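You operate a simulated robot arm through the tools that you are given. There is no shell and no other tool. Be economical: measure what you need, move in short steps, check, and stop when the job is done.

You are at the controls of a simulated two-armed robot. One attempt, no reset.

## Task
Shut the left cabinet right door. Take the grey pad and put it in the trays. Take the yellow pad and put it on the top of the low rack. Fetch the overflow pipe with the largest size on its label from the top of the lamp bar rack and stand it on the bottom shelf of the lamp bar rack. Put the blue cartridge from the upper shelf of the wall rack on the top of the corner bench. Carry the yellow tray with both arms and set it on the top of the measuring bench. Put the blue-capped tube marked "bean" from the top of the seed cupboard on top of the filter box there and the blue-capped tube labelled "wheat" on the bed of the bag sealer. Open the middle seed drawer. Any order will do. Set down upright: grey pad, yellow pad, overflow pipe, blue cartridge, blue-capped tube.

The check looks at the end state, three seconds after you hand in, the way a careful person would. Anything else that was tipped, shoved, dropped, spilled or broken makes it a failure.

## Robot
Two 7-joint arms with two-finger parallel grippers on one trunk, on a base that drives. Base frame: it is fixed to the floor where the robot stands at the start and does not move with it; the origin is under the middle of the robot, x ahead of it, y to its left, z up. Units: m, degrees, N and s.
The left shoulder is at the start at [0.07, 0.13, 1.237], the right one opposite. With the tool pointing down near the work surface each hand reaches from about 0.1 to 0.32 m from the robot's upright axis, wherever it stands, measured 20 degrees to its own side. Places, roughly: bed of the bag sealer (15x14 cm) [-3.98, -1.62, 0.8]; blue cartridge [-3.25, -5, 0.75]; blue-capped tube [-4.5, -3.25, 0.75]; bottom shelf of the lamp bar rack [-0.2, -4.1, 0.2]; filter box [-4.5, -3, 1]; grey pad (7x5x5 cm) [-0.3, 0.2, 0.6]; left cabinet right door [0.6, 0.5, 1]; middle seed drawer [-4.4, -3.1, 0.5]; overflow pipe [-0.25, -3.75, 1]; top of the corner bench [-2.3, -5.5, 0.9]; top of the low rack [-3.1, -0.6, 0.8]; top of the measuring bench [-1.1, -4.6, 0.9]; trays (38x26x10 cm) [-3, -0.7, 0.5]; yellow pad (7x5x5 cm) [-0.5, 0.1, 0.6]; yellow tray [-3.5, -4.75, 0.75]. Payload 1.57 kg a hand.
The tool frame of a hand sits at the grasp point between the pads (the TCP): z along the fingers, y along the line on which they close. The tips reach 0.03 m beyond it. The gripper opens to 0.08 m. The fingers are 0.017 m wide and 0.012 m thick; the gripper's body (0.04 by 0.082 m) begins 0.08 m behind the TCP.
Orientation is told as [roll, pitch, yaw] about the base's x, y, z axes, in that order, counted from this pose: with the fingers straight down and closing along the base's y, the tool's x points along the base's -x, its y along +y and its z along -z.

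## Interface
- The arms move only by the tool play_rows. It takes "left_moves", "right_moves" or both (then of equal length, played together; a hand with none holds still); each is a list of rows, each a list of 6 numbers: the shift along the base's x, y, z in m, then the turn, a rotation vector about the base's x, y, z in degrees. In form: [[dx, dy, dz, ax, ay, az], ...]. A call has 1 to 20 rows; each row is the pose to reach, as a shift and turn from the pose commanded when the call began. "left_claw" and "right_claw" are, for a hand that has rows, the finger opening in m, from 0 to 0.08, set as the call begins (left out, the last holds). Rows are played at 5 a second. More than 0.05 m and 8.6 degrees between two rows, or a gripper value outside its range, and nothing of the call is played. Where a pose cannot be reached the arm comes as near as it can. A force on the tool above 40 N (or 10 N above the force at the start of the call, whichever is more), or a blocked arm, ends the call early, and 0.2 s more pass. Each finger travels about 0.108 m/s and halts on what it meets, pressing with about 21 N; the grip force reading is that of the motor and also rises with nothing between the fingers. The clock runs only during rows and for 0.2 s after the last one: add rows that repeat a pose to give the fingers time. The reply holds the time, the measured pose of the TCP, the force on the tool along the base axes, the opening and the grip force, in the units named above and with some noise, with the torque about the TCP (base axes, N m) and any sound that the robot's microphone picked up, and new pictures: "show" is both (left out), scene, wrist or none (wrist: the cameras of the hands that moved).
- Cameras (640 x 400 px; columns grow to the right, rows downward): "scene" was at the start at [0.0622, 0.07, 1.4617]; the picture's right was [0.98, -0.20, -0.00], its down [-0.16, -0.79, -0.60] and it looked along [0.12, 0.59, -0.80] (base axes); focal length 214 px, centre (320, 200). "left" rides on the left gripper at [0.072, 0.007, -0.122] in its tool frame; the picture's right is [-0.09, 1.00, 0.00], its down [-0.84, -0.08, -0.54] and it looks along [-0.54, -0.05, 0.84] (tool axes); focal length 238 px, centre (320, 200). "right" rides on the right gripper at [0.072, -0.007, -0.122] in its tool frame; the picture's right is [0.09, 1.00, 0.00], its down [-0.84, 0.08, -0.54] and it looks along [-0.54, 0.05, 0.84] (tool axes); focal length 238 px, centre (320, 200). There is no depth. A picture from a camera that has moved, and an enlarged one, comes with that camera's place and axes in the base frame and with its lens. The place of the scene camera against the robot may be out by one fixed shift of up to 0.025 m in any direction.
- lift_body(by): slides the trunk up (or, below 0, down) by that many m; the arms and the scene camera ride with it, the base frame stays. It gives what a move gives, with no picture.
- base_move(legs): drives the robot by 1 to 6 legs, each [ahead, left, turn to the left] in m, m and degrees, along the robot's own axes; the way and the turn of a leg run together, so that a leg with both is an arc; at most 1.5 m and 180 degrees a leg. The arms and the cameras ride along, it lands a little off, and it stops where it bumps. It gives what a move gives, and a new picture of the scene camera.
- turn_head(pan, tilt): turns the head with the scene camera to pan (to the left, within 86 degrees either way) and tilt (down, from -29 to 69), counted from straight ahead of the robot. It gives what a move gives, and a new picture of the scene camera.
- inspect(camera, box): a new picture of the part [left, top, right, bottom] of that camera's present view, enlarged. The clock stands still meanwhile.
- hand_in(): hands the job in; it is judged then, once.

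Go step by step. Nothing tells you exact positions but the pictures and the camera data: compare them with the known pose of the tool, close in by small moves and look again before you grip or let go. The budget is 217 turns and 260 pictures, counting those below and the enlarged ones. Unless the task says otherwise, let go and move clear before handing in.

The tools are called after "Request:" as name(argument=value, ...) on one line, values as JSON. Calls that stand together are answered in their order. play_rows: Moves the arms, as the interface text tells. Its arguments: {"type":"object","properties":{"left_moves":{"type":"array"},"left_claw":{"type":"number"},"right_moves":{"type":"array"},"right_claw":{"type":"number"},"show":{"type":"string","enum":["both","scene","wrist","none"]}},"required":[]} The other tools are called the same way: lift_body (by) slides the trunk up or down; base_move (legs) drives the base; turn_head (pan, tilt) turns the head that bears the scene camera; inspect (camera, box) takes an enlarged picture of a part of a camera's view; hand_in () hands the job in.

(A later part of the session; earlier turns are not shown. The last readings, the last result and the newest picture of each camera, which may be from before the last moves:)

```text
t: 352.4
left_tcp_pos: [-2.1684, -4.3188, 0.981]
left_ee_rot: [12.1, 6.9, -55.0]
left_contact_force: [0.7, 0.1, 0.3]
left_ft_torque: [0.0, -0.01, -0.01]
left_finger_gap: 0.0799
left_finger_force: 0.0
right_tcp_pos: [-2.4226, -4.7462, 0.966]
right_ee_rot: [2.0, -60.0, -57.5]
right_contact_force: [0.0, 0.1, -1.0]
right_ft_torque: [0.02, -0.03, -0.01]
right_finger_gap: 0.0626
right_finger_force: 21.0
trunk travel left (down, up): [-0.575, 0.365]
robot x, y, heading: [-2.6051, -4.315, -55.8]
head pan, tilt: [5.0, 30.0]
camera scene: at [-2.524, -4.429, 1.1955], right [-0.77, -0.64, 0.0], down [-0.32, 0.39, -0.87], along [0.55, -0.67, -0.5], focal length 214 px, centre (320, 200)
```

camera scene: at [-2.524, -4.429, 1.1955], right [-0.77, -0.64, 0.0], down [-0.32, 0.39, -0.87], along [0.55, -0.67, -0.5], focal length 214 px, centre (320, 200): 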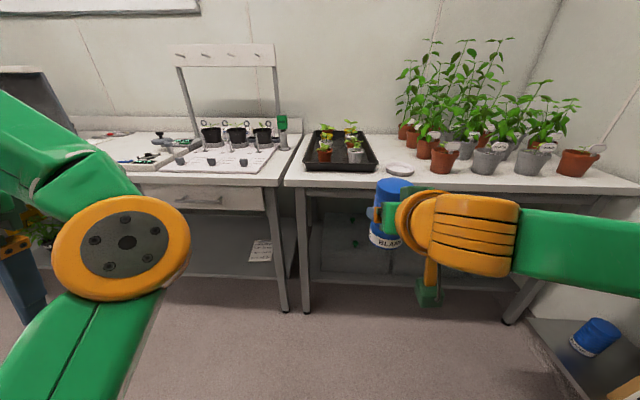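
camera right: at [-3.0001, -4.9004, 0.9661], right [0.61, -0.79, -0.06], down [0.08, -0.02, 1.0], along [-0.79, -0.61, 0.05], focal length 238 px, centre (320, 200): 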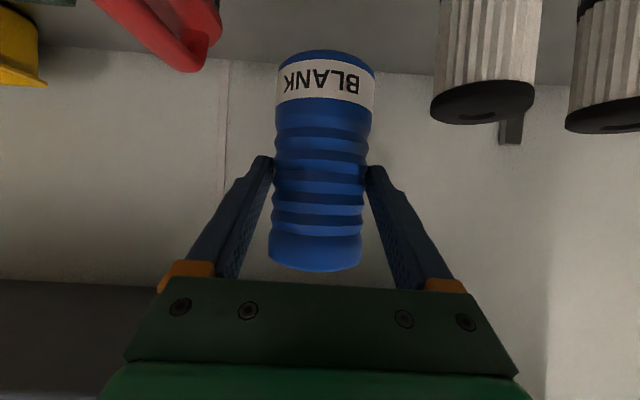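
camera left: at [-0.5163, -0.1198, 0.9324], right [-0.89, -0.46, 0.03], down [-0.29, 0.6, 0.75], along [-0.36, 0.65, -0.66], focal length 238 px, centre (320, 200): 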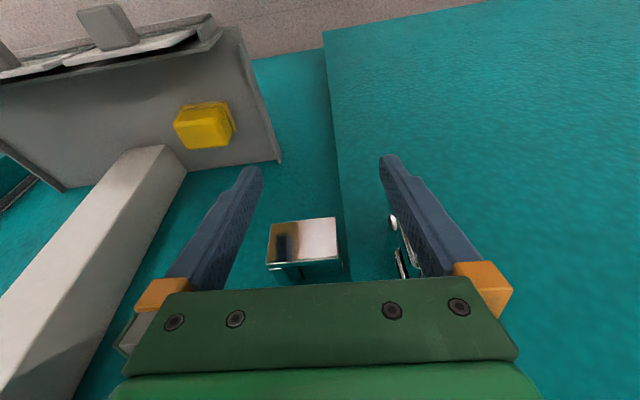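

The corner bench has a free strip in front of the dish and pots. I raise a little and approach.

Request:
lift_body(by=0.08)

Request:
base_move(legs=[[0.26, -0.2, 0]])

Request:
inspect(camera="right", box=[0, 0, 640, 400])

```text
t: 353.6
left_tcp_pos: [-2.1686, -4.3189, 1.0605]
left_ee_rot: [12.1, 6.8, -54.9]
left_contact_force: [-0.9, -0.1, -1.4]
left_ft_torque: [0.01, 0.01, -0.01]
left_finger_gap: 0.0801
left_finger_force: 0.0
right_tcp_pos: [-2.4228, -4.7479, 1.0472]
right_ee_rot: [1.9, -60.2, -57.3]
right_contact_force: [0.2, 0.2, -2.0]
right_ft_torque: [0.01, 0.03, -0.01]
right_finger_gap: 0.0629
right_finger_force: 20.7
trunk travel left (down, up): [-0.655, 0.285]
robot x, y, heading: [-2.6047, -4.3155, -55.5]
head pan, tilt: [5.0, 30.0]
```

```text
t: 355.8
left_tcp_pos: [-2.1864, -4.6473, 1.062]
left_ee_rot: [11.9, 6.9, -54.8]
left_contact_force: [0.4, -0.1, 0.2]
left_ft_torque: [-0.02, 0.01, -0.01]
left_finger_gap: 0.0801
left_finger_force: 0.0
right_tcp_pos: [-2.4393, -5.0756, 1.0476]
right_ee_rot: [1.7, -60.2, -57.2]
right_contact_force: [0.4, 1.0, -1.8]
right_ft_torque: [0.0, 0.01, 0.02]
right_finger_gap: 0.0627
right_finger_force: 21.5
trunk travel left (down, up): [-0.655, 0.285]
robot x, y, heading: [-2.6215, -4.6435, -55.5]
head pan, tilt: [5.0, 30.0]
camera scene: at [-2.5404, -4.7579, 1.2757], right [-0.77, -0.64, 0.0], down [-0.32, 0.38, -0.87], along [0.55, -0.67, -0.5], focal length 214 px, centre (320, 200)
```

scene: 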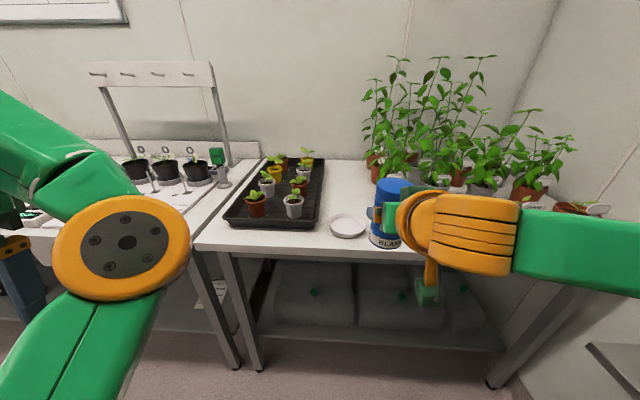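

```text
1.00 times, centred on (320, 200) of right (not enlarged: the box is as wide or as high as the picture)
camera zoom: at [-2.5235, -4.9625, 1.0456], right [0.8, 0.6, -0.06], down [0.02, 0.08, 1.0], along [0.6, -0.8, 0.05], focal length 238 px, centre (320, 200)
```

zoom: 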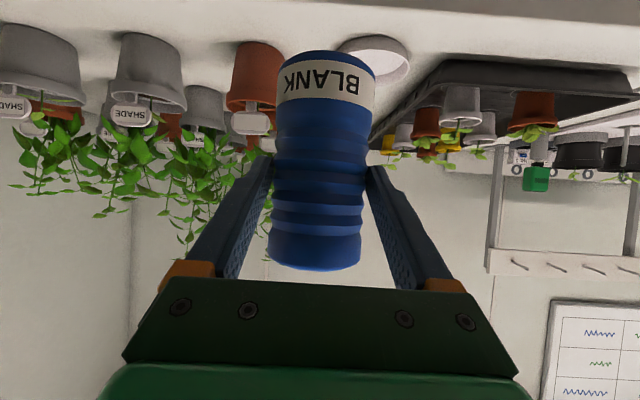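

Request:
base_move(legs=[[0.1, -0.035, 0]])

Request:
play_rows(right_moves=[[0.01, -0.015, -0.02, 0, 0, 0], [0.02, -0.03, -0.05, 0, 0, 0], [0.022, -0.033, -0.08, 0, 0, 0], [0.022, -0.033, -0.095, 0, 0, 0], [0.022, -0.033, -0.095, 0, 0, 0]], show="wrist")

```text
t: 356.9
left_tcp_pos: [-2.1585, -4.7494, 1.0621]
left_ee_rot: [12.0, 6.8, -54.9]
left_contact_force: [-0.2, -0.4, 0.4]
left_ft_torque: [0.04, 0.01, 0.01]
left_finger_gap: 0.0799
left_finger_force: 0.1
right_tcp_pos: [-2.4108, -5.1771, 1.0474]
right_ee_rot: [1.9, -60.2, -57.2]
right_contact_force: [-0.2, -0.4, -0.9]
right_ft_torque: [0.06, 0.0, 0.0]
right_finger_gap: 0.0626
right_finger_force: 21.4
trunk travel left (down, up): [-0.655, 0.285]
robot x, y, heading: [-2.5946, -4.7432, -55.5]
head pan, tilt: [5.0, 30.0]
camera scene: at [-2.5133, -4.8588, 1.2758], right [-0.77, -0.64, 0.0], down [-0.32, 0.38, -0.87], along [0.55, -0.67, -0.5], focal length 214 px, centre (320, 200)
```

scene: 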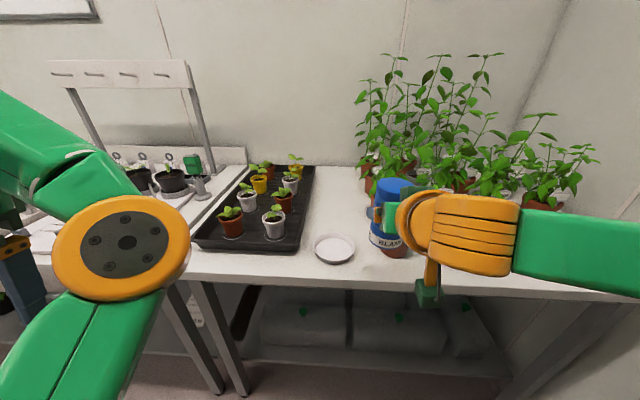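

```text
t: 358.1
left_tcp_pos: [-2.1569, -4.7505, 1.061]
left_ee_rot: [12.0, 6.8, -54.9]
left_contact_force: [-0.1, 0.4, -0.5]
left_ft_torque: [-0.01, -0.02, 0.03]
left_finger_gap: 0.0802
left_finger_force: 0.0
right_tcp_pos: [-2.39, -5.2121, 0.9519]
right_ee_rot: [1.9, -60.1, -57.3]
right_contact_force: [0.2, -0.4, -2.1]
right_ft_torque: [0.03, 0.06, 0.01]
right_finger_gap: 0.0626
right_finger_force: 20.0
trunk travel left (down, up): [-0.655, 0.285]
robot x, y, heading: [-2.5976, -4.7481, -55.1]
head pan, tilt: [5.0, 30.0]
camera right: at [-2.4742, -5.0983, 0.9513], right [0.8, 0.6, -0.06], down [0.02, 0.08, 1.0], along [0.6, -0.8, 0.05], focal length 238 px, centre (320, 200)
```

right: 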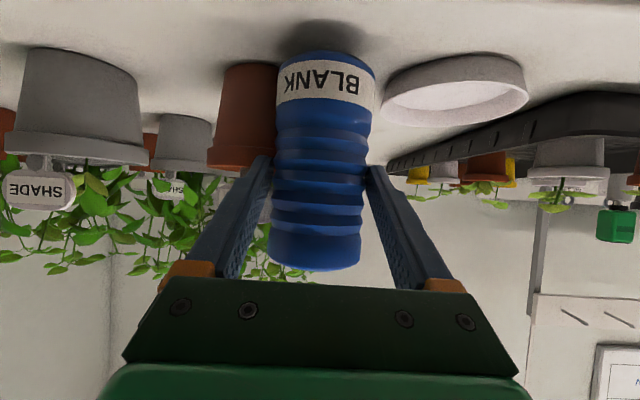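

Request:
play_rows(right_moves=[[0, 0, -0.006, 0, 0, 0], [0, 0, -0.011, 0, 0, 0], [0, 0, -0.015, 0, 0, 0], [0, 0, -0.019, 0, 0, 0], [0, 0, -0.023, 0, 0, 0], [0, 0, -0.027, 0, 0, 0], [0, 0, -0.031, 0, 0, 0], [0, 0, -0.035, 0, 0, 0]], show="none")

```text
t: 359.9
left_tcp_pos: [-2.1591, -4.7467, 1.0618]
left_ee_rot: [12.0, 6.6, -54.8]
left_contact_force: [-1.1, 0.0, 0.1]
left_ft_torque: [0.01, 0.01, 0.03]
left_finger_gap: 0.0798
left_finger_force: 0.0
right_tcp_pos: [-2.3907, -5.2075, 0.9202]
right_ee_rot: [1.8, -60.3, -57.2]
right_contact_force: [0.4, 0.9, 16.0]
right_ft_torque: [-0.43, -0.01, 0.01]
right_finger_gap: 0.0625
right_finger_force: 20.9
trunk travel left (down, up): [-0.655, 0.285]
robot x, y, heading: [-2.5962, -4.7447, -55.5]
head pan, tilt: [5.0, 30.0]
```

Request:
play_rows(right_moves=[[0, 0, 0.003, 0, 0, 0], [0, 0, 0.003, 0, 0, 0], [0, 0, 0.003, 0, 0, 0], [-0.014, 0.02, 0.01, 0, 0, 0], [-0.03, 0.043, 0.02, 0, 0, 0], [-0.05, 0.072, 0.035, 0, 0, 0], [-0.065, 0.094, 0.05, 0, 0, 0]], right_claw=0.08, show="wrist")

```text
t: 361.5
left_tcp_pos: [-2.1577, -4.7498, 1.0617]
left_ee_rot: [12.0, 6.7, -54.8]
left_contact_force: [0.7, -0.7, -0.6]
left_ft_torque: [-0.03, -0.01, 0.02]
left_finger_gap: 0.0802
left_finger_force: 0.2
right_tcp_pos: [-2.4513, -5.1199, 0.9691]
right_ee_rot: [1.7, -60.1, -57.2]
right_contact_force: [-0.2, 0.5, -0.3]
right_ft_torque: [0.03, 0.02, 0.0]
right_finger_gap: 0.0797
right_finger_force: 0.0
right hand out of reach, approached as far as the arm can: row 7
trunk travel left (down, up): [-0.655, 0.285]
robot x, y, heading: [-2.5967, -4.7451, -55.2]
head pan, tilt: [5.0, 30.0]
camera right: at [-2.5354, -5.0055, 0.9672], right [0.8, 0.6, -0.06], down [0.02, 0.08, 1.0], along [0.6, -0.8, 0.05], focal length 238 px, centre (320, 200)
```

right: 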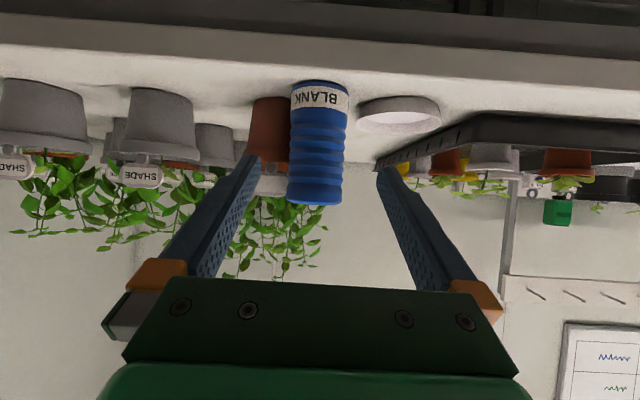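

The cartridge stands on the corner bench. Next is the yellow tray: I back off and line up in front of it.

Request:
base_move(legs=[[-0.42, 0, 0], [0, 0, -89.6], [-0.05, -0.34, 0]])

Request:
play_rows(left_moves=[[-0.01, -0.002, 0, 1.5, 5, 0], [-0.02, -0.004, 0, -1, 11, 0], [-0.03, -0.006, 0, -3, 17, 0], [-0.04, -0.008, 0, -6, 23, 0], [-0.05, -0.01, 0, -8, 29, 0], [-0.06, -0.012, 0, -10, 35, 0], [-0.07, -0.014, 0, -13, 40, 0], [-0.08, -0.016, 0, -14, 41, 0]], right_moves=[[0, 0, 0, 4, -5, 0], [0, 0, 0, 8, -11, 0], [0, 0, 0, 12, -17, 0], [0.01, -0.01, 0, 14.2, -20.6, 0], [0.02, -0.02, 0, 14.2, -20.6, 0], [0.02, -0.03, 0, 14.2, -20.6, 0], [0.02, -0.04, 0, 14.2, -20.6, 0], [0.02, -0.05, 0, 14.2, -20.6, 0]], show="scene")

```text
t: 369.8
left_tcp_pos: [-2.9894, -4.5314, 1.0616]
left_ee_rot: [12.1, 6.8, -145.2]
left_contact_force: [-0.1, 0.3, 0.2]
left_ft_torque: [0.0, -0.02, -0.03]
left_finger_gap: 0.0799
left_finger_force: 0.0
right_tcp_pos: [-3.3589, -4.2354, 0.9685]
right_ee_rot: [1.6, -60.2, -147.6]
right_contact_force: [0.0, -0.3, 0.2]
right_ft_torque: [0.01, 0.02, 0.03]
right_finger_gap: 0.0802
right_finger_force: 0.1
trunk travel left (down, up): [-0.655, 0.285]
robot x, y, heading: [-2.9812, -4.092, -145.5]
head pan, tilt: [5.0, 30.0]
camera scene: at [-3.0984, -4.1804, 1.2756], right [-0.63, 0.77, 0.0], down [0.39, 0.32, -0.87], along [-0.67, -0.55, -0.5], focal length 214 px, centre (320, 200)
```

scene: 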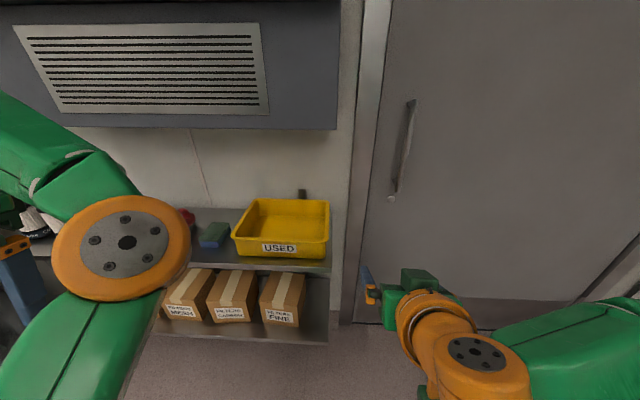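

```text
t: 371.6
left_tcp_pos: [-3.0701, -4.5465, 1.0621]
left_ee_rot: [-1.3, -34.8, -141.7]
left_contact_force: [-1.1, 0.4, 0.4]
left_ft_torque: [0.02, 0.01, 0.04]
left_finger_gap: 0.08
left_finger_force: 0.0
right_tcp_pos: [-3.3398, -4.2861, 0.9682]
right_ee_rot: [0.7, -35.0, -146.8]
right_contact_force: [0.1, -0.4, 0.1]
right_ft_torque: [0.02, 0.01, 0.0]
right_finger_gap: 0.08
right_finger_force: 0.0
trunk travel left (down, up): [-0.655, 0.285]
robot x, y, heading: [-2.9858, -4.0931, -145.8]
head pan, tilt: [5.0, 30.0]
camera scene: at [-3.0992, -4.1801, 1.2755], right [-0.63, 0.77, 0.0], down [0.39, 0.32, -0.87], along [-0.67, -0.55, -0.5], focal length 214 px, centre (320, 200)
```

scene: 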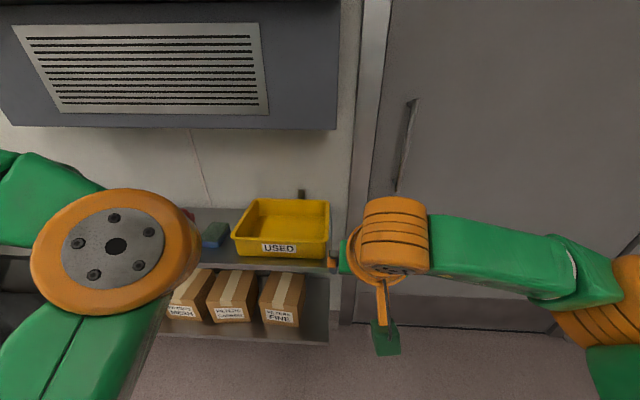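

Request:
play_rows(left_moves=[[-0.016, -0.004, -0.025, 0, 0, -1], [-0.032, -0.008, -0.05, 0, 0, -2], [-0.048, -0.012, -0.08, 0, 0, -3], [-0.064, -0.015, -0.11, 0, 0, -4], [-0.079, -0.018, -0.11, 0, 0, -4], [-0.079, -0.018, -0.11, 0, 0, -4]], right_moves=[[0.01, -0.015, 0, 0, 0, 0], [0.02, -0.03, 0, 0, 0, 0], [0.03, -0.045, 0, 0, 0, 0], [0.04, -0.058, -0.016, 0, 0, 1], [0.04, -0.058, -0.016, 0, 0, 1], [0.04, -0.058, -0.016, 0, 0, 1]], show="none")

```text
t: 373.0
left_tcp_pos: [-3.1496, -4.5653, 0.9509]
left_ee_rot: [-1.1, -34.7, -145.8]
left_contact_force: [-0.1, -0.9, -0.2]
left_ft_torque: [-0.05, -0.02, -0.04]
left_finger_gap: 0.0799
left_finger_force: 0.1
right_tcp_pos: [-3.2987, -4.3449, 0.9548]
right_ee_rot: [0.6, -35.2, -145.8]
right_contact_force: [0.0, 0.4, -0.4]
right_ft_torque: [0.01, 0.0, 0.0]
right_finger_gap: 0.08
right_finger_force: 0.1
trunk travel left (down, up): [-0.655, 0.285]
robot x, y, heading: [-2.9792, -4.0936, -145.8]
head pan, tilt: [5.0, 30.0]
```

Both hands are level and spaced to match the tray's ends. I drive forward above the tray.

Request:
base_move(legs=[[0.27, 0, 0]])

Request:
inspect(camera="left", box=[0, 0, 640, 400])

Request:
inspect(camera="right", box=[0, 0, 640, 400])

```text
t: 374.9
left_tcp_pos: [-3.3719, -4.7178, 0.9521]
left_ee_rot: [-1.2, -34.7, -145.8]
left_contact_force: [0.2, 0.3, 0.0]
left_ft_torque: [0.03, -0.01, 0.01]
left_finger_gap: 0.0799
left_finger_force: 0.1
right_tcp_pos: [-3.5201, -4.4964, 0.9535]
right_ee_rot: [0.7, -35.0, -145.7]
right_contact_force: [0.0, -0.4, 1.1]
right_ft_torque: [0.02, -0.02, -0.01]
right_finger_gap: 0.0799
right_finger_force: 0.1
trunk travel left (down, up): [-0.655, 0.285]
robot x, y, heading: [-3.2074, -4.2393, -145.7]
head pan, tilt: [5.0, 30.0]
camera scene: at [-3.3213, -4.3316, 1.2757], right [-0.63, 0.77, 0.0], down [0.39, 0.32, -0.87], along [-0.67, -0.55, -0.5], focal length 214 px, centre (320, 200)
```

scene: 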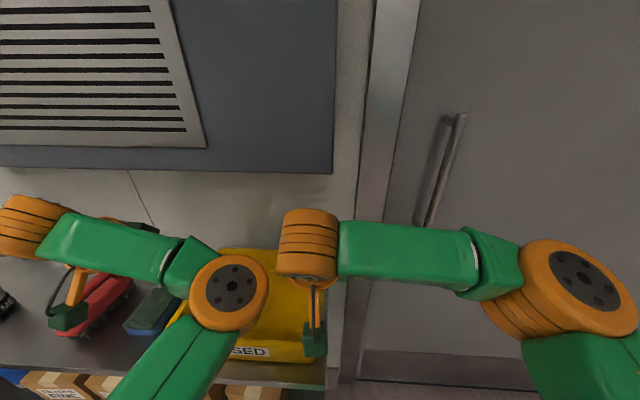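

```text
1.00 times, centred on (320, 200) of left (not enlarged: the box is as wide or as high as the picture)
camera zoom: at [-3.2599, -4.6536, 1.0111], right [0.49, -0.87, 0.04], down [-0.35, -0.16, 0.92], along [-0.8, -0.46, -0.38], focal length 238 px, centre (320, 200)
```

zoom: 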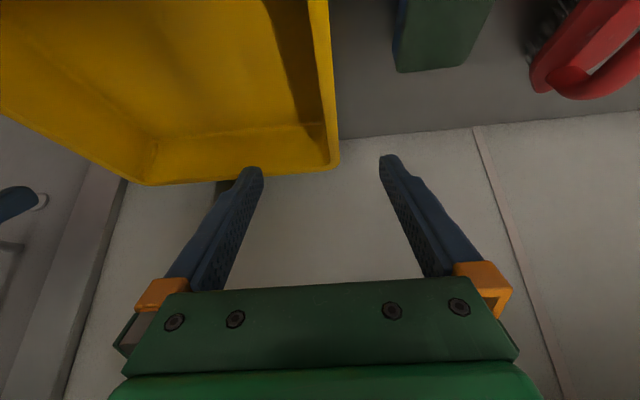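

```text
1.00 times, centred on (320, 200) of right (not enlarged: the box is as wide or as high as the picture)
camera zoom: at [-3.4184, -4.4169, 1.0127], right [0.63, -0.78, -0.04], down [-0.27, -0.27, 0.93], along [-0.73, -0.57, -0.38], focal length 238 px, centre (320, 200)
```

zoom: 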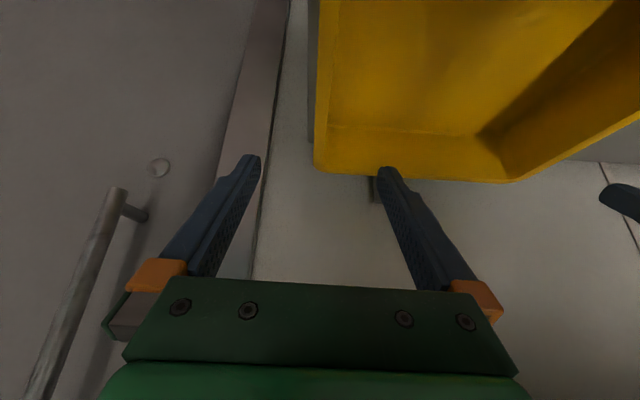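

Each tray end wall runs centrally between the fingers. I lower and close both grippers.

Request:
lift_body(by=-0.11)

Request:
play_rows(left_moves=[[0, 0, 0, 0, 0, 0], [0, 0, 0, 0, 0, 0], [0, 0, 0, 0, 0, 0], [0, 0, 0, 0, 0, 0], [0, 0, 0, 0, 0, 0]], right_moves=[[0, 0, 0, 0, 0, 0], [0, 0, 0, 0, 0, 0], [0, 0, 0, 0, 0, 0], [0, 0, 0, 0, 0, 0], [0, 0, 0, 0, 0, 0]], left_claw=0.0, right_claw=0.0, show="wrist")

```text
t: 376.3
left_tcp_pos: [-3.3725, -4.7185, 0.8415]
left_ee_rot: [-1.2, -34.6, -145.7]
left_contact_force: [0.2, 0.8, -0.7]
left_ft_torque: [-0.02, 0.0, -0.02]
left_finger_gap: 0.0799
left_finger_force: 0.0
right_tcp_pos: [-3.522, -4.4976, 0.8441]
right_ee_rot: [0.7, -35.0, -145.7]
right_contact_force: [0.3, 0.5, 0.4]
right_ft_torque: [0.0, 0.04, -0.03]
right_finger_gap: 0.0799
right_finger_force: 0.1
trunk travel left (down, up): [-0.545, 0.395]
robot x, y, heading: [-3.2075, -4.2438, -145.7]
head pan, tilt: [5.0, 30.0]
```

```text
t: 377.5
left_tcp_pos: [-3.372, -4.7183, 0.842]
left_ee_rot: [-1.1, -34.8, -145.6]
left_contact_force: [-4.4, -5.6, 0.8]
left_ft_torque: [-0.59, -0.41, 0.9]
left_finger_gap: 0.0057
left_finger_force: 21.4
right_tcp_pos: [-3.521, -4.4971, 0.8441]
right_ee_rot: [0.7, -35.0, -145.7]
right_contact_force: [5.1, 4.8, 2.5]
right_ft_torque: [-0.13, -0.3, 0.7]
right_finger_gap: 0.0044
right_finger_force: 21.3
trunk travel left (down, up): [-0.545, 0.395]
robot x, y, heading: [-3.2107, -4.2444, -145.7]
head pan, tilt: [5.0, 30.0]
camera right: at [-3.4188, -4.4174, 0.9025], right [0.63, -0.78, -0.04], down [-0.27, -0.27, 0.92], along [-0.73, -0.57, -0.38], focal length 238 px, centre (320, 200)
camera left: at [-3.2603, -4.6542, 0.9008], right [0.49, -0.87, 0.04], down [-0.35, -0.16, 0.92], along [-0.8, -0.46, -0.38], focal length 238 px, centre (320, 200)
```

right: 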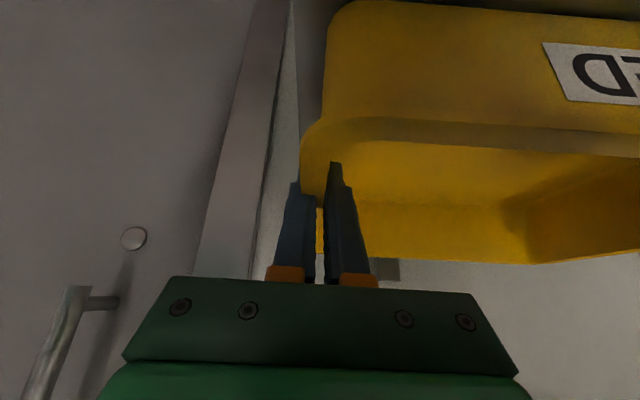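
left: 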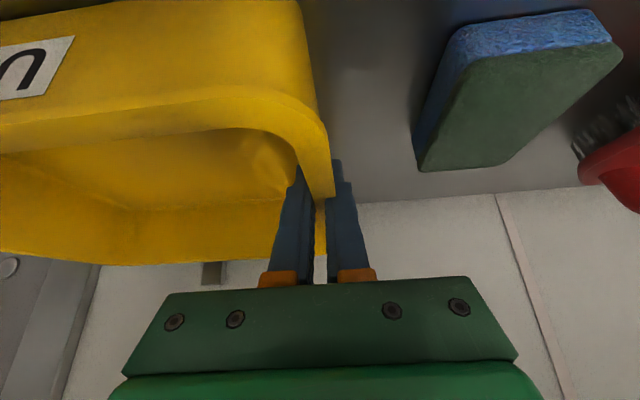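

Both end walls are gripped. I lift with the trunk.

Request:
lift_body(by=0.1)

Request:
base_move(legs=[[-0.5, 0, 0]])

```text
t: 378.8
left_tcp_pos: [-3.3724, -4.7197, 0.9418]
left_ee_rot: [-1.3, -34.6, -145.6]
left_contact_force: [-3.4, -4.6, -6.1]
left_ft_torque: [-0.51, -0.49, 0.93]
left_finger_gap: 0.0058
left_finger_force: 21.2
right_tcp_pos: [-3.5224, -4.498, 0.9441]
right_ee_rot: [0.6, -35.1, -145.6]
right_contact_force: [2.8, 4.9, 1.4]
right_ft_torque: [-0.22, -0.22, 0.65]
right_finger_gap: 0.0045
right_finger_force: 20.9
trunk travel left (down, up): [-0.645, 0.295]
robot x, y, heading: [-3.2092, -4.2467, -145.8]
head pan, tilt: [5.0, 30.0]
```

```text
t: 381.8
left_tcp_pos: [-2.9579, -4.4339, 0.9422]
left_ee_rot: [-1.2, -34.6, -146.0]
left_contact_force: [-2.9, -6.4, -6.1]
left_ft_torque: [-0.55, -0.43, 0.93]
left_finger_gap: 0.0056
left_finger_force: 20.9
right_tcp_pos: [-3.1059, -4.2119, 0.9414]
right_ee_rot: [0.5, -35.0, -146.1]
right_contact_force: [3.2, 5.0, 1.9]
right_ft_torque: [-0.2, -0.25, 0.64]
right_finger_gap: 0.0041
right_finger_force: 21.1
trunk travel left (down, up): [-0.645, 0.295]
robot x, y, heading: [-2.7919, -3.9623, -146.1]
head pan, tilt: [5.0, 30.0]
camera scene: at [-2.9057, -4.0492, 1.2654], right [-0.63, 0.78, 0.0], down [0.39, 0.32, -0.87], along [-0.67, -0.54, -0.5], focal length 214 px, centre (320, 200)
```

scene: 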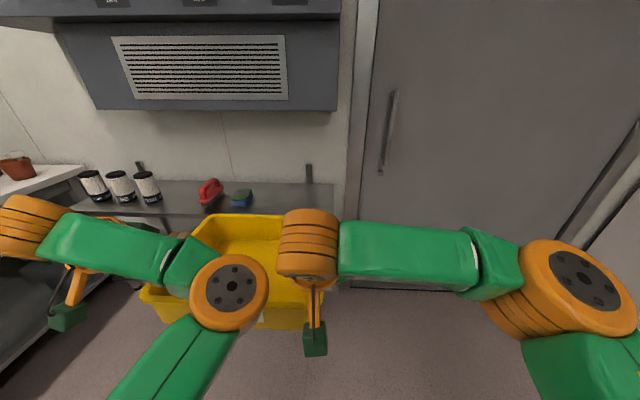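

The tray is up. I turn toward the bench row and move along to the measuring bench.

Request:
base_move(legs=[[0, 0, 90.5], [0, 0.85, 0]])

Request:
turn_head(pan=0, tilt=20)

```text
t: 390.1
left_tcp_pos: [-1.6196, -3.6443, 0.9403]
left_ee_rot: [-1.2, -34.7, -55.2]
left_contact_force: [3.0, -3.1, -5.6]
left_ft_torque: [0.45, -0.51, 0.88]
left_finger_gap: 0.0056
left_finger_force: 21.3
right_tcp_pos: [-1.8389, -3.7953, 0.9439]
right_ee_rot: [0.7, -35.0, -55.3]
right_contact_force: [-3.5, 3.8, 1.5]
right_ft_torque: [0.18, -0.12, 0.6]
right_finger_gap: 0.0043
right_finger_force: 20.6
trunk travel left (down, up): [-0.645, 0.295]
robot x, y, heading: [-2.0949, -3.4846, -55.1]
head pan, tilt: [5.0, 30.0]
camera scene: at [-2.0113, -3.597, 1.2655], right [-0.77, -0.64, 0.0], down [-0.32, 0.38, -0.87], along [0.55, -0.66, -0.5], focal length 214 px, centre (320, 200)
```

scene: 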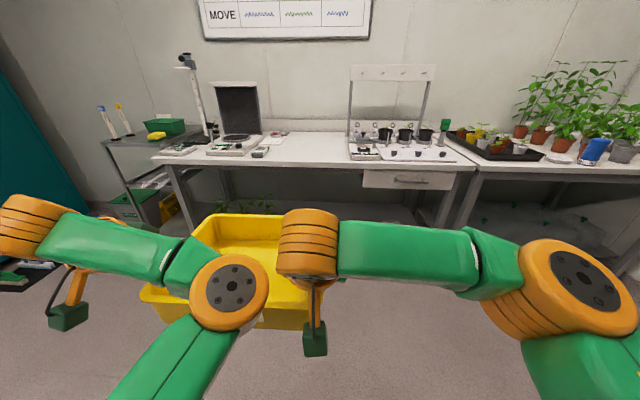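

```text
t: 390.8
left_tcp_pos: [-1.6199, -3.6429, 0.941]
left_ee_rot: [-1.2, -34.6, -55.1]
left_contact_force: [3.2, -4.9, -5.6]
left_ft_torque: [0.43, -0.56, 0.89]
left_finger_gap: 0.0057
left_finger_force: 20.7
right_tcp_pos: [-1.8392, -3.7945, 0.9444]
right_ee_rot: [0.7, -35.0, -55.1]
right_contact_force: [-2.9, 4.3, 1.4]
right_ft_torque: [0.22, 0.0, 0.56]
right_finger_gap: 0.0042
right_finger_force: 21.2
trunk travel left (down, up): [-0.645, 0.295]
robot x, y, heading: [-2.0954, -3.4828, -55.3]
head pan, tilt: [0.0, 20.0]
camera scene: at [-2.0156, -3.6037, 1.2815], right [-0.82, -0.57, 0.0], down [-0.2, 0.28, -0.94], along [0.54, -0.77, -0.34], focal length 214 px, centre (320, 200)
```

scene: 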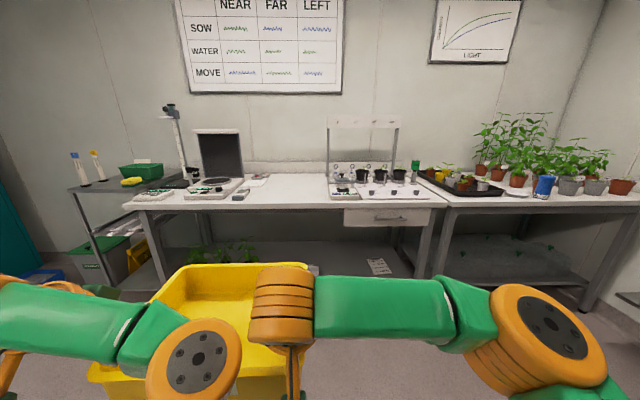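

The measuring bench has a free gap between the meters and the hook rack, centred at about (-1.16, -4.52). I raise the tray and approach.

Request:
lift_body(by=0.1)

Request:
base_move(legs=[[0.6, 0.015, 0]])

```text
t: 392.2
left_tcp_pos: [-1.6196, -3.6442, 1.0414]
left_ee_rot: [-1.2, -34.6, -55.1]
left_contact_force: [2.3, -4.5, -5.2]
left_ft_torque: [0.48, -0.51, 0.92]
left_finger_gap: 0.0055
left_finger_force: 20.7
right_tcp_pos: [-1.8388, -3.7956, 1.0425]
right_ee_rot: [0.5, -35.0, -55.1]
right_contact_force: [-3.0, 4.8, 0.7]
right_ft_torque: [0.18, -0.04, 0.56]
right_finger_gap: 0.0042
right_finger_force: 21.1
trunk travel left (down, up): [-0.745, 0.195]
robot x, y, heading: [-2.0968, -3.4869, -55.2]
head pan, tilt: [0.0, 20.0]
```

```text
t: 395.5
left_tcp_pos: [-1.2707, -4.1185, 1.0419]
left_ee_rot: [-1.3, -34.7, -55.0]
left_contact_force: [2.7, -4.3, -4.7]
left_ft_torque: [0.4, -0.49, 0.89]
left_finger_gap: 0.0053
left_finger_force: 21.2
right_tcp_pos: [-1.4879, -4.2704, 1.0448]
right_ee_rot: [0.6, -35.0, -55.1]
right_contact_force: [-4.5, 5.1, 1.0]
right_ft_torque: [0.17, -0.06, 0.52]
right_finger_gap: 0.0043
right_finger_force: 21.6
trunk travel left (down, up): [-0.745, 0.195]
robot x, y, heading: [-1.7457, -3.9593, -55.1]
head pan, tilt: [0.0, 20.0]
camera scene: at [-1.6656, -4.0798, 1.3816], right [-0.82, -0.57, 0.0], down [-0.2, 0.28, -0.94], along [0.54, -0.77, -0.34], focal length 214 px, centre (320, 200)
```

scene: 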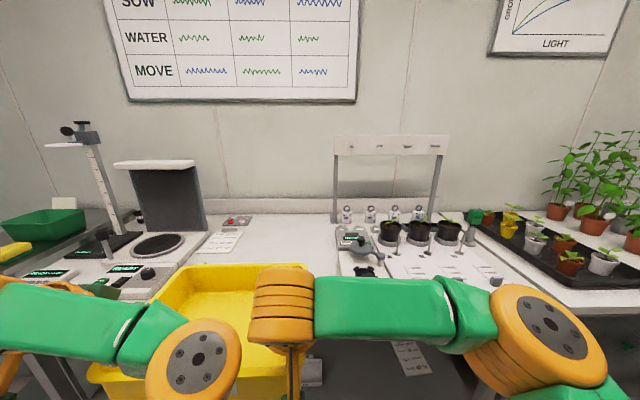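

Request:
base_move(legs=[[0.29, 0.03, 0]])

Request:
lift_body(by=-0.09)

Request:
turn_head(pan=0, tilt=40)

```text
t: 397.5
left_tcp_pos: [-1.0802, -4.3375, 1.0417]
left_ee_rot: [-1.2, -34.7, -54.9]
left_contact_force: [2.3, -4.1, -4.1]
left_ft_torque: [0.42, -0.54, 0.87]
left_finger_gap: 0.0053
left_finger_force: 21.0
right_tcp_pos: [-1.3012, -4.4879, 1.0446]
right_ee_rot: [0.6, -35.0, -55.0]
right_contact_force: [-2.2, 4.2, 0.6]
right_ft_torque: [0.11, 0.06, 0.49]
right_finger_gap: 0.0043
right_finger_force: 21.1
trunk travel left (down, up): [-0.745, 0.195]
robot x, y, heading: [-1.5558, -4.1786, -55.2]
head pan, tilt: [0.0, 20.0]
camera scene: at [-1.477, -4.2974, 1.3818], right [-0.82, -0.57, 0.0], down [-0.2, 0.28, -0.94], along [0.54, -0.77, -0.34], focal length 214 px, centre (320, 200)
```

scene: 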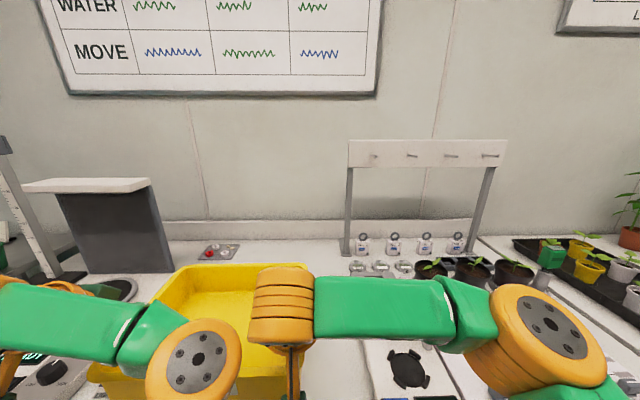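

```text
t: 398.8
left_tcp_pos: [-1.0804, -4.3384, 0.9519]
left_ee_rot: [-1.2, -34.5, -54.9]
left_contact_force: [3.0, -4.4, -4.2]
left_ft_torque: [0.37, -0.56, 0.91]
left_finger_gap: 0.005
left_finger_force: 21.3
right_tcp_pos: [-1.3, -4.4899, 0.9537]
right_ee_rot: [0.6, -35.0, -55.0]
right_contact_force: [-2.7, 3.9, -0.3]
right_ft_torque: [0.16, 0.12, 0.45]
right_finger_gap: 0.0043
right_finger_force: 21.5
trunk travel left (down, up): [-0.655, 0.285]
robot x, y, heading: [-1.5583, -4.1792, -55.3]
head pan, tilt: [0.0, 20.0]
```

```text
t: 399.6
left_tcp_pos: [-1.0801, -4.3386, 0.9521]
left_ee_rot: [-1.1, -34.7, -54.9]
left_contact_force: [3.7, -4.1, -4.6]
left_ft_torque: [0.4, -0.55, 0.92]
left_finger_gap: 0.0052
left_finger_force: 21.3
right_tcp_pos: [-1.2978, -4.4896, 0.9539]
right_ee_rot: [0.6, -35.0, -55.1]
right_contact_force: [-2.5, 3.7, 0.5]
right_ft_torque: [0.1, 0.11, 0.48]
right_finger_gap: 0.0041
right_finger_force: 20.6
trunk travel left (down, up): [-0.655, 0.285]
robot x, y, heading: [-1.559, -4.1777, -55.1]
head pan, tilt: [0.0, 40.0]
camera scene: at [-1.4804, -4.2922, 1.2602], right [-0.82, -0.57, 0.0], down [-0.37, 0.53, -0.77], along [0.44, -0.63, -0.64], focal length 214 px, centre (320, 200)
```

scene: 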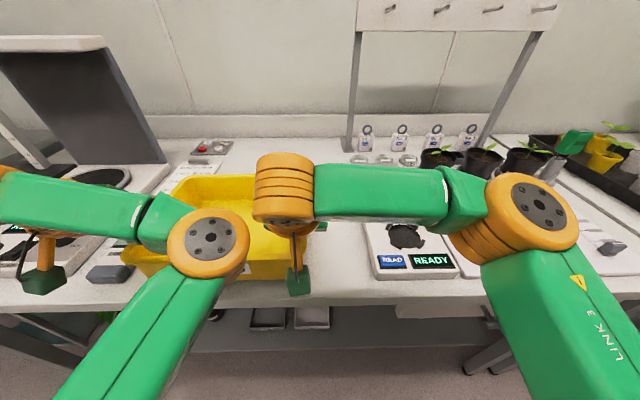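

The tray fits between the devices. I advance 3 cm more and lower it onto the bench.

Request:
base_move(legs=[[0.03, 0, 0]])

Request:
lift_body(by=-0.02)

Request:
lift_body(by=-0.008)

```text
t: 400.4
left_tcp_pos: [-1.0643, -4.3598, 0.953]
left_ee_rot: [-1.2, -34.8, -55.0]
left_contact_force: [1.8, -3.9, -4.5]
left_ft_torque: [0.48, -0.5, 0.96]
left_finger_gap: 0.0056
left_finger_force: 21.3
right_tcp_pos: [-1.2843, -4.5111, 0.9555]
right_ee_rot: [0.7, -35.1, -55.0]
right_contact_force: [-3.1, 4.5, -0.2]
right_ft_torque: [0.06, 0.06, 0.41]
right_finger_gap: 0.0043
right_finger_force: 20.9
trunk travel left (down, up): [-0.655, 0.285]
robot x, y, heading: [-1.542, -4.2016, -55.0]
head pan, tilt: [0.0, 40.0]
camera scene: at [-1.466, -4.3131, 1.2606], right [-0.82, -0.57, 0.0], down [-0.37, 0.53, -0.77], along [0.44, -0.63, -0.64], focal length 214 px, centre (320, 200)
```

scene: 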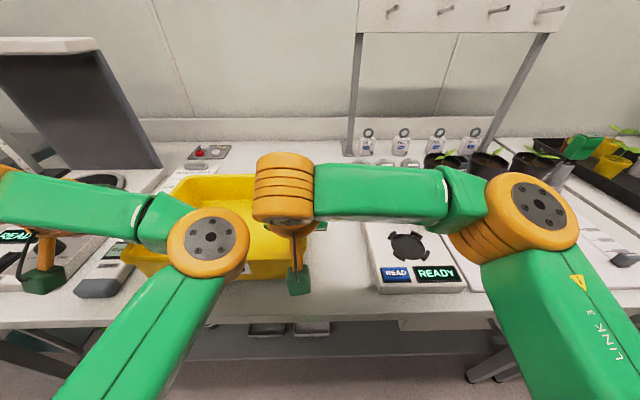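

```text
t: 401.1
left_tcp_pos: [-1.0628, -4.3619, 0.9313]
left_ee_rot: [-1.2, -34.5, -54.9]
left_contact_force: [2.0, -4.6, -4.0]
left_ft_torque: [0.41, -0.53, 0.93]
left_finger_gap: 0.0055
left_finger_force: 20.6
right_tcp_pos: [-1.2825, -4.5135, 0.9331]
right_ee_rot: [0.6, -35.0, -54.9]
right_contact_force: [-1.9, 4.2, -0.6]
right_ft_torque: [0.07, 0.08, 0.38]
right_finger_gap: 0.0043
right_finger_force: 20.9
trunk travel left (down, up): [-0.635, 0.305]
robot x, y, heading: [-1.5383, -4.2039, -55.3]
head pan, tilt: [0.0, 40.0]
```

```text
t: 401.7
left_tcp_pos: [-1.0634, -4.3619, 0.9237]
left_ee_rot: [-1.2, -34.6, -55.0]
left_contact_force: [2.7, -5.1, -3.7]
left_ft_torque: [0.35, -0.57, 0.92]
left_finger_gap: 0.0053
left_finger_force: 20.9
right_tcp_pos: [-1.2824, -4.5125, 0.9246]
right_ee_rot: [0.5, -35.0, -55.0]
right_contact_force: [-2.8, 3.8, 1.1]
right_ft_torque: [0.13, 0.15, 0.38]
right_finger_gap: 0.0041
right_finger_force: 20.7
trunk travel left (down, up): [-0.627, 0.313]
robot x, y, heading: [-1.5394, -4.2028, -55.3]
head pan, tilt: [0.0, 40.0]
```

Request:
inspect(camera="scene", box=[50, 160, 340, 310])

Request:
inspect(camera="left", box=[0, 0, 640, 400])

```text
2.21 times, centred on (195, 235) of scene
camera zoom: at [-1.4638, -4.3162, 1.2321], right [-0.82, -0.57, 0.0], down [-0.37, 0.53, -0.77], along [0.44, -0.63, -0.64], focal length 473 px, centre (596, 123)
```

zoom: 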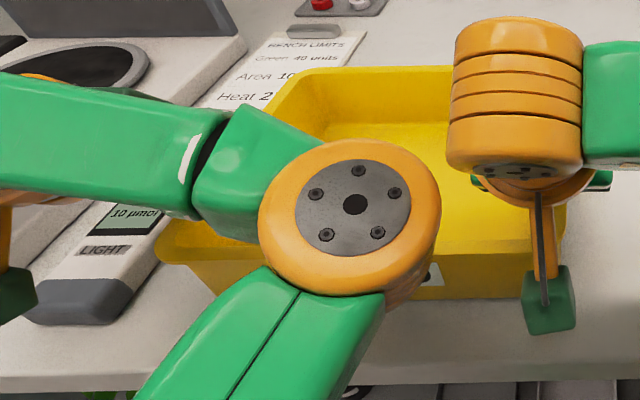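

```text
1.00 times, centred on (320, 200) of left (not enlarged: the box is as wide or as high as the picture)
camera zoom: at [-1.1286, -4.2527, 0.9824], right [0.87, 0.5, 0.03], down [0.16, -0.35, 0.92], along [0.47, -0.79, -0.38], focal length 238 px, centre (320, 200)
```

zoom: 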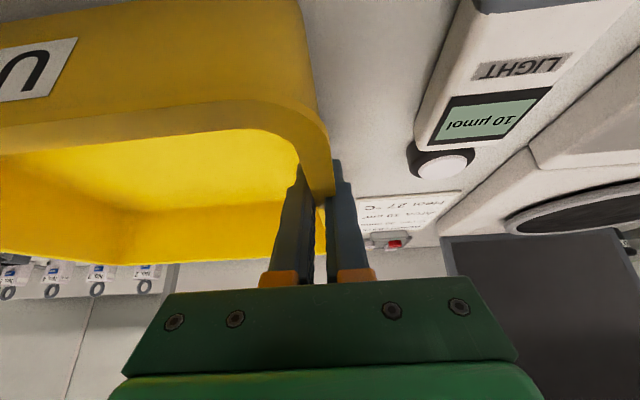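

Request:
lift_body(by=-0.01)

Request:
lift_body(by=-0.006)

```text
t: 402.2
left_tcp_pos: [-1.0658, -4.3589, 0.9166]
left_ee_rot: [-1.0, -35.0, -55.2]
left_contact_force: [-1.1, -3.8, 16.8]
left_ft_torque: [0.39, -0.69, 0.96]
left_finger_gap: 0.0056
left_finger_force: 21.0
right_tcp_pos: [-1.2857, -4.51, 0.9197]
right_ee_rot: [0.8, -35.5, -55.1]
right_contact_force: [6.7, 0.9, 15.8]
right_ft_torque: [-0.38, 0.35, 0.09]
right_finger_gap: 0.0039
right_finger_force: 20.3
trunk travel left (down, up): [-0.617, 0.323]
robot x, y, heading: [-1.5415, -4.1992, -55.4]
head pan, tilt: [0.0, 40.0]
```

```text
t: 402.8
left_tcp_pos: [-1.0674, -4.3595, 0.911]
left_ee_rot: [-1.1, -34.9, -55.0]
left_contact_force: [-4.7, -3.5, 14.3]
left_ft_torque: [0.27, -0.98, 1.05]
left_finger_gap: 0.0055
left_finger_force: 21.2
right_tcp_pos: [-1.286, -4.51, 0.9118]
right_ee_rot: [0.7, -35.5, -55.0]
right_contact_force: [6.4, 3.9, 12.2]
right_ft_torque: [-0.75, 0.23, 0.04]
right_finger_gap: 0.0039
right_finger_force: 20.9
trunk travel left (down, up): [-0.611, 0.329]
robot x, y, heading: [-1.5372, -4.2053, -55.2]
head pan, tilt: [0.0, 40.0]
```

The tray sits on the bench. I open both grippers and rise.

Request:
play_rows(left_moves=[[0, 0, 0.002, 0, 0, 0], [0, 0, 0.002, 0, 0, 0], [0, 0, 0.002, 0, 0, 0], [0, 0, 0.002, 0, 0, 0]], right_moves=[[0, 0, 0.002, 0, 0, 0], [0, 0, 0.002, 0, 0, 0], [0, 0, 0.002, 0, 0, 0], [0, 0, 0.002, 0, 0, 0]], left_claw=0.06, right_claw=0.06, show="none")

Request:
lift_body(by=0.15)

Request:
base_move(legs=[[-0.5, 0, 0]])

```text
t: 403.8
left_tcp_pos: [-1.0636, -4.3618, 0.9106]
left_ee_rot: [-1.2, -34.7, -55.1]
left_contact_force: [-0.7, 0.1, 0.1]
left_ft_torque: [-0.03, 0.01, 0.01]
left_finger_gap: 0.0599
left_finger_force: 0.0
right_tcp_pos: [-1.2837, -4.5119, 0.912]
right_ee_rot: [0.6, -35.2, -55.0]
right_contact_force: [0.0, -0.4, 0.4]
right_ft_torque: [0.02, 0.01, -0.04]
right_finger_gap: 0.0601
right_finger_force: 0.1
trunk travel left (down, up): [-0.611, 0.329]
robot x, y, heading: [-1.5349, -4.2022, -55.1]
head pan, tilt: [0.0, 40.0]
```

```text
t: 405.6
left_tcp_pos: [-1.0641, -4.3625, 1.0603]
left_ee_rot: [-1.2, -34.7, -55.0]
left_contact_force: [-0.1, 0.5, 0.4]
left_ft_torque: [-0.01, -0.01, -0.01]
left_finger_gap: 0.0602
left_finger_force: 0.1
right_tcp_pos: [-1.2836, -4.5113, 1.0614]
right_ee_rot: [0.5, -35.0, -55.0]
right_contact_force: [0.0, -0.1, 0.0]
right_ft_torque: [0.0, -0.06, -0.01]
right_finger_gap: 0.0601
right_finger_force: 0.1
trunk travel left (down, up): [-0.761, 0.179]
robot x, y, heading: [-1.5397, -4.2045, -55.5]
head pan, tilt: [0.0, 40.0]
```

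```text
t: 408.5
left_tcp_pos: [-1.3497, -3.9515, 1.0603]
left_ee_rot: [-1.2, -34.7, -55.3]
left_contact_force: [-0.2, 0.1, 0.4]
left_ft_torque: [0.0, 0.02, 0.0]
left_finger_gap: 0.0597
left_finger_force: 0.1
right_tcp_pos: [-1.5695, -4.1027, 1.0614]
right_ee_rot: [0.7, -34.9, -55.1]
right_contact_force: [0.0, -0.6, 0.6]
right_ft_torque: [-0.03, -0.01, -0.01]
right_finger_gap: 0.0598
right_finger_force: 0.1
trunk travel left (down, up): [-0.761, 0.179]
robot x, y, heading: [-1.8263, -3.7942, -55.1]
head pan, tilt: [0.0, 40.0]
camera scene: at [-1.7498, -3.9063, 1.3661], right [-0.82, -0.57, 0.0], down [-0.37, 0.53, -0.77], along [0.44, -0.63, -0.64], focal length 214 px, centre (320, 200)
```

scene: 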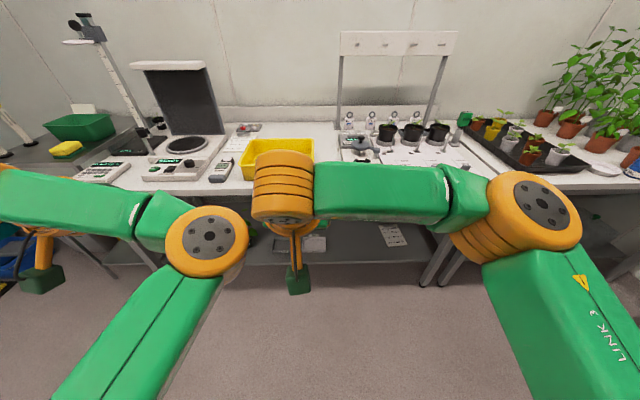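

The tray is in place. I look left for the lamp bar rack.

Request:
turn_head(pan=45, tilt=20)

```text
t: 409.6
left_tcp_pos: [-1.35, -3.9522, 1.0611]
left_ee_rot: [-1.2, -34.6, -55.2]
left_contact_force: [0.7, -0.7, 0.4]
left_ft_torque: [-0.01, -0.01, 0.0]
left_finger_gap: 0.06
left_finger_force: 0.0
right_tcp_pos: [-1.57, -4.1025, 1.0618]
right_ee_rot: [0.7, -35.0, -55.2]
right_contact_force: [-0.6, 0.1, 1.1]
right_ft_torque: [-0.01, 0.03, -0.01]
right_finger_gap: 0.0601
right_finger_force: 0.1
trunk travel left (down, up): [-0.761, 0.179]
robot x, y, heading: [-1.8232, -3.7911, -55.2]
head pan, tilt: [45.0, 20.0]
camera scene: at [-1.7073, -3.8522, 1.3976], right [-0.18, -0.98, 0.0], down [-0.34, 0.06, -0.94], along [0.92, -0.17, -0.34], focal length 214 px, centre (320, 200)
```

scene: 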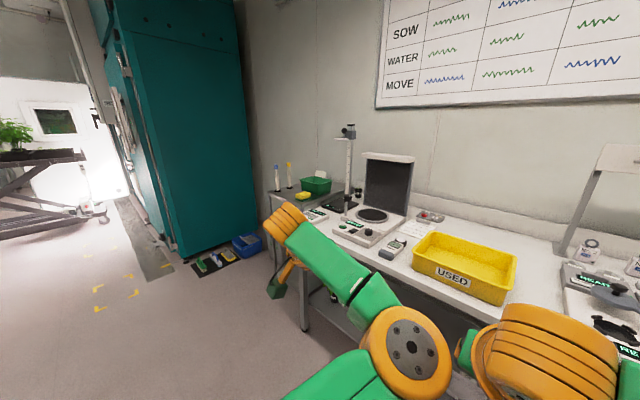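

Request:
inspect(camera="scene", box=[255, 150, 345, 220])

```text
5.71 times, centred on (300, 185) of scene
camera zoom: at [-1.7073, -3.8522, 1.3976], right [-0.18, -0.98, 0.0], down [-0.34, 0.06, -0.94], along [0.92, -0.17, -0.34], focal length 1226 px, centre (434, 286)
```

zoom: 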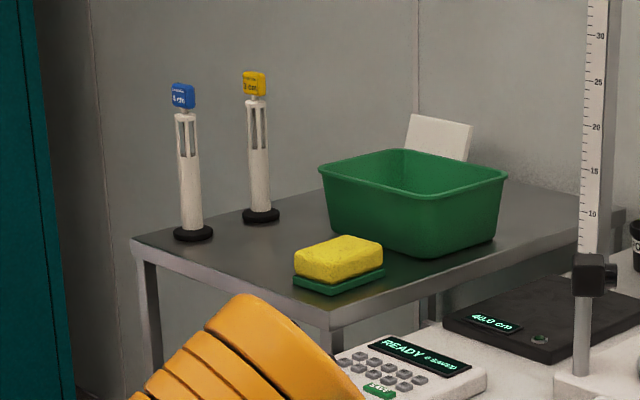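

Two labelled overflow pipes (blue and yellow tags) stand at the left end of the gray rack. I move in front of them.

Request:
base_move(legs=[[0, 0.7, 0], [0.15, 0.66, 0]])

Request:
turn_head(pan=-5, tilt=25)

Request:
inspect(camera="scene", box=[240, 60, 500, 260])

```text
t: 416.7
left_tcp_pos: [-0.1605, -3.292, 1.0604]
left_ee_rot: [-1.1, -34.7, -54.6]
left_contact_force: [0.6, -0.6, -0.3]
left_ft_torque: [-0.02, 0.01, 0.0]
left_finger_gap: 0.06
left_finger_force: 0.1
right_tcp_pos: [-0.3798, -3.4443, 1.063]
right_ee_rot: [0.7, -35.2, -54.6]
right_contact_force: [-0.3, 0.3, 0.8]
right_ft_torque: [-0.01, 0.02, 0.02]
right_finger_gap: 0.0598
right_finger_force: 0.0
trunk travel left (down, up): [-0.761, 0.179]
robot x, y, heading: [-0.6382, -3.1348, -55.1]
head pan, tilt: [45.0, 20.0]
camera scene: at [-0.5197, -3.195, 1.3977], right [-0.17, -0.99, 0.0], down [-0.34, 0.06, -0.94], along [0.93, -0.16, -0.34], focal length 214 px, centre (320, 200)
```

scene: 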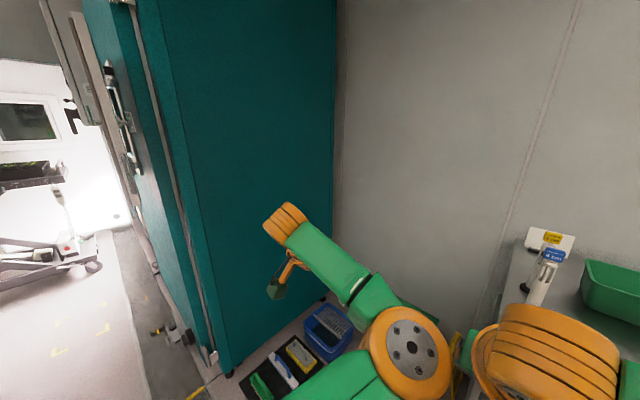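

```text
t: 417.9
left_tcp_pos: [-0.1606, -3.2913, 1.0594]
left_ee_rot: [-1.3, -34.8, -54.7]
left_contact_force: [-0.8, 0.2, -0.4]
left_ft_torque: [0.0, 0.01, 0.01]
left_finger_gap: 0.0601
left_finger_force: 0.1
right_tcp_pos: [-0.3791, -3.4442, 1.0617]
right_ee_rot: [0.7, -35.0, -54.6]
right_contact_force: [0.1, 0.1, -0.9]
right_ft_torque: [0.02, 0.01, -0.01]
right_finger_gap: 0.06
right_finger_force: 0.2
trunk travel left (down, up): [-0.761, 0.179]
robot x, y, heading: [-0.6379, -3.1366, -54.8]
head pan, tilt: [-5.0, 25.0]
camera scene: at [-0.5641, -3.2584, 1.3896], right [-0.86, -0.5, 0.0], down [-0.21, 0.36, -0.91], along [0.46, -0.78, -0.42], focal length 214 px, centre (320, 200)
```

scene: 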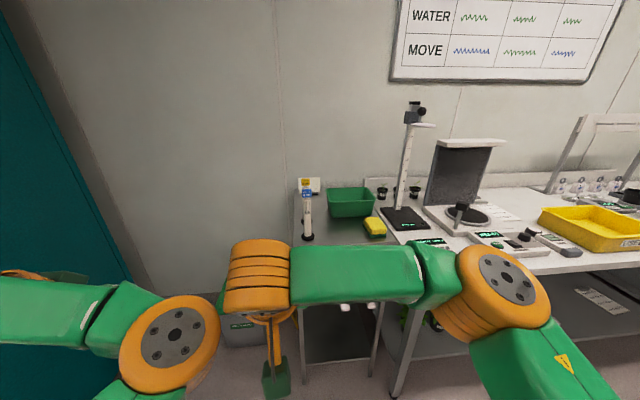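

```text
2.00 times, centred on (370, 160) of scene
camera zoom: at [-0.5641, -3.2584, 1.3896], right [-0.86, -0.5, 0.0], down [-0.21, 0.36, -0.91], along [0.46, -0.78, -0.42], focal length 429 px, centre (220, 280)
```

zoom: 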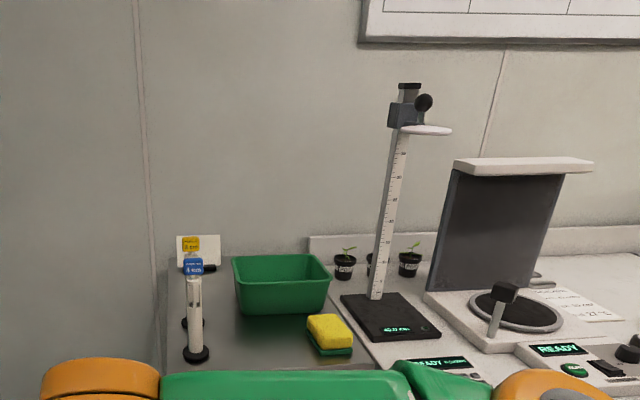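

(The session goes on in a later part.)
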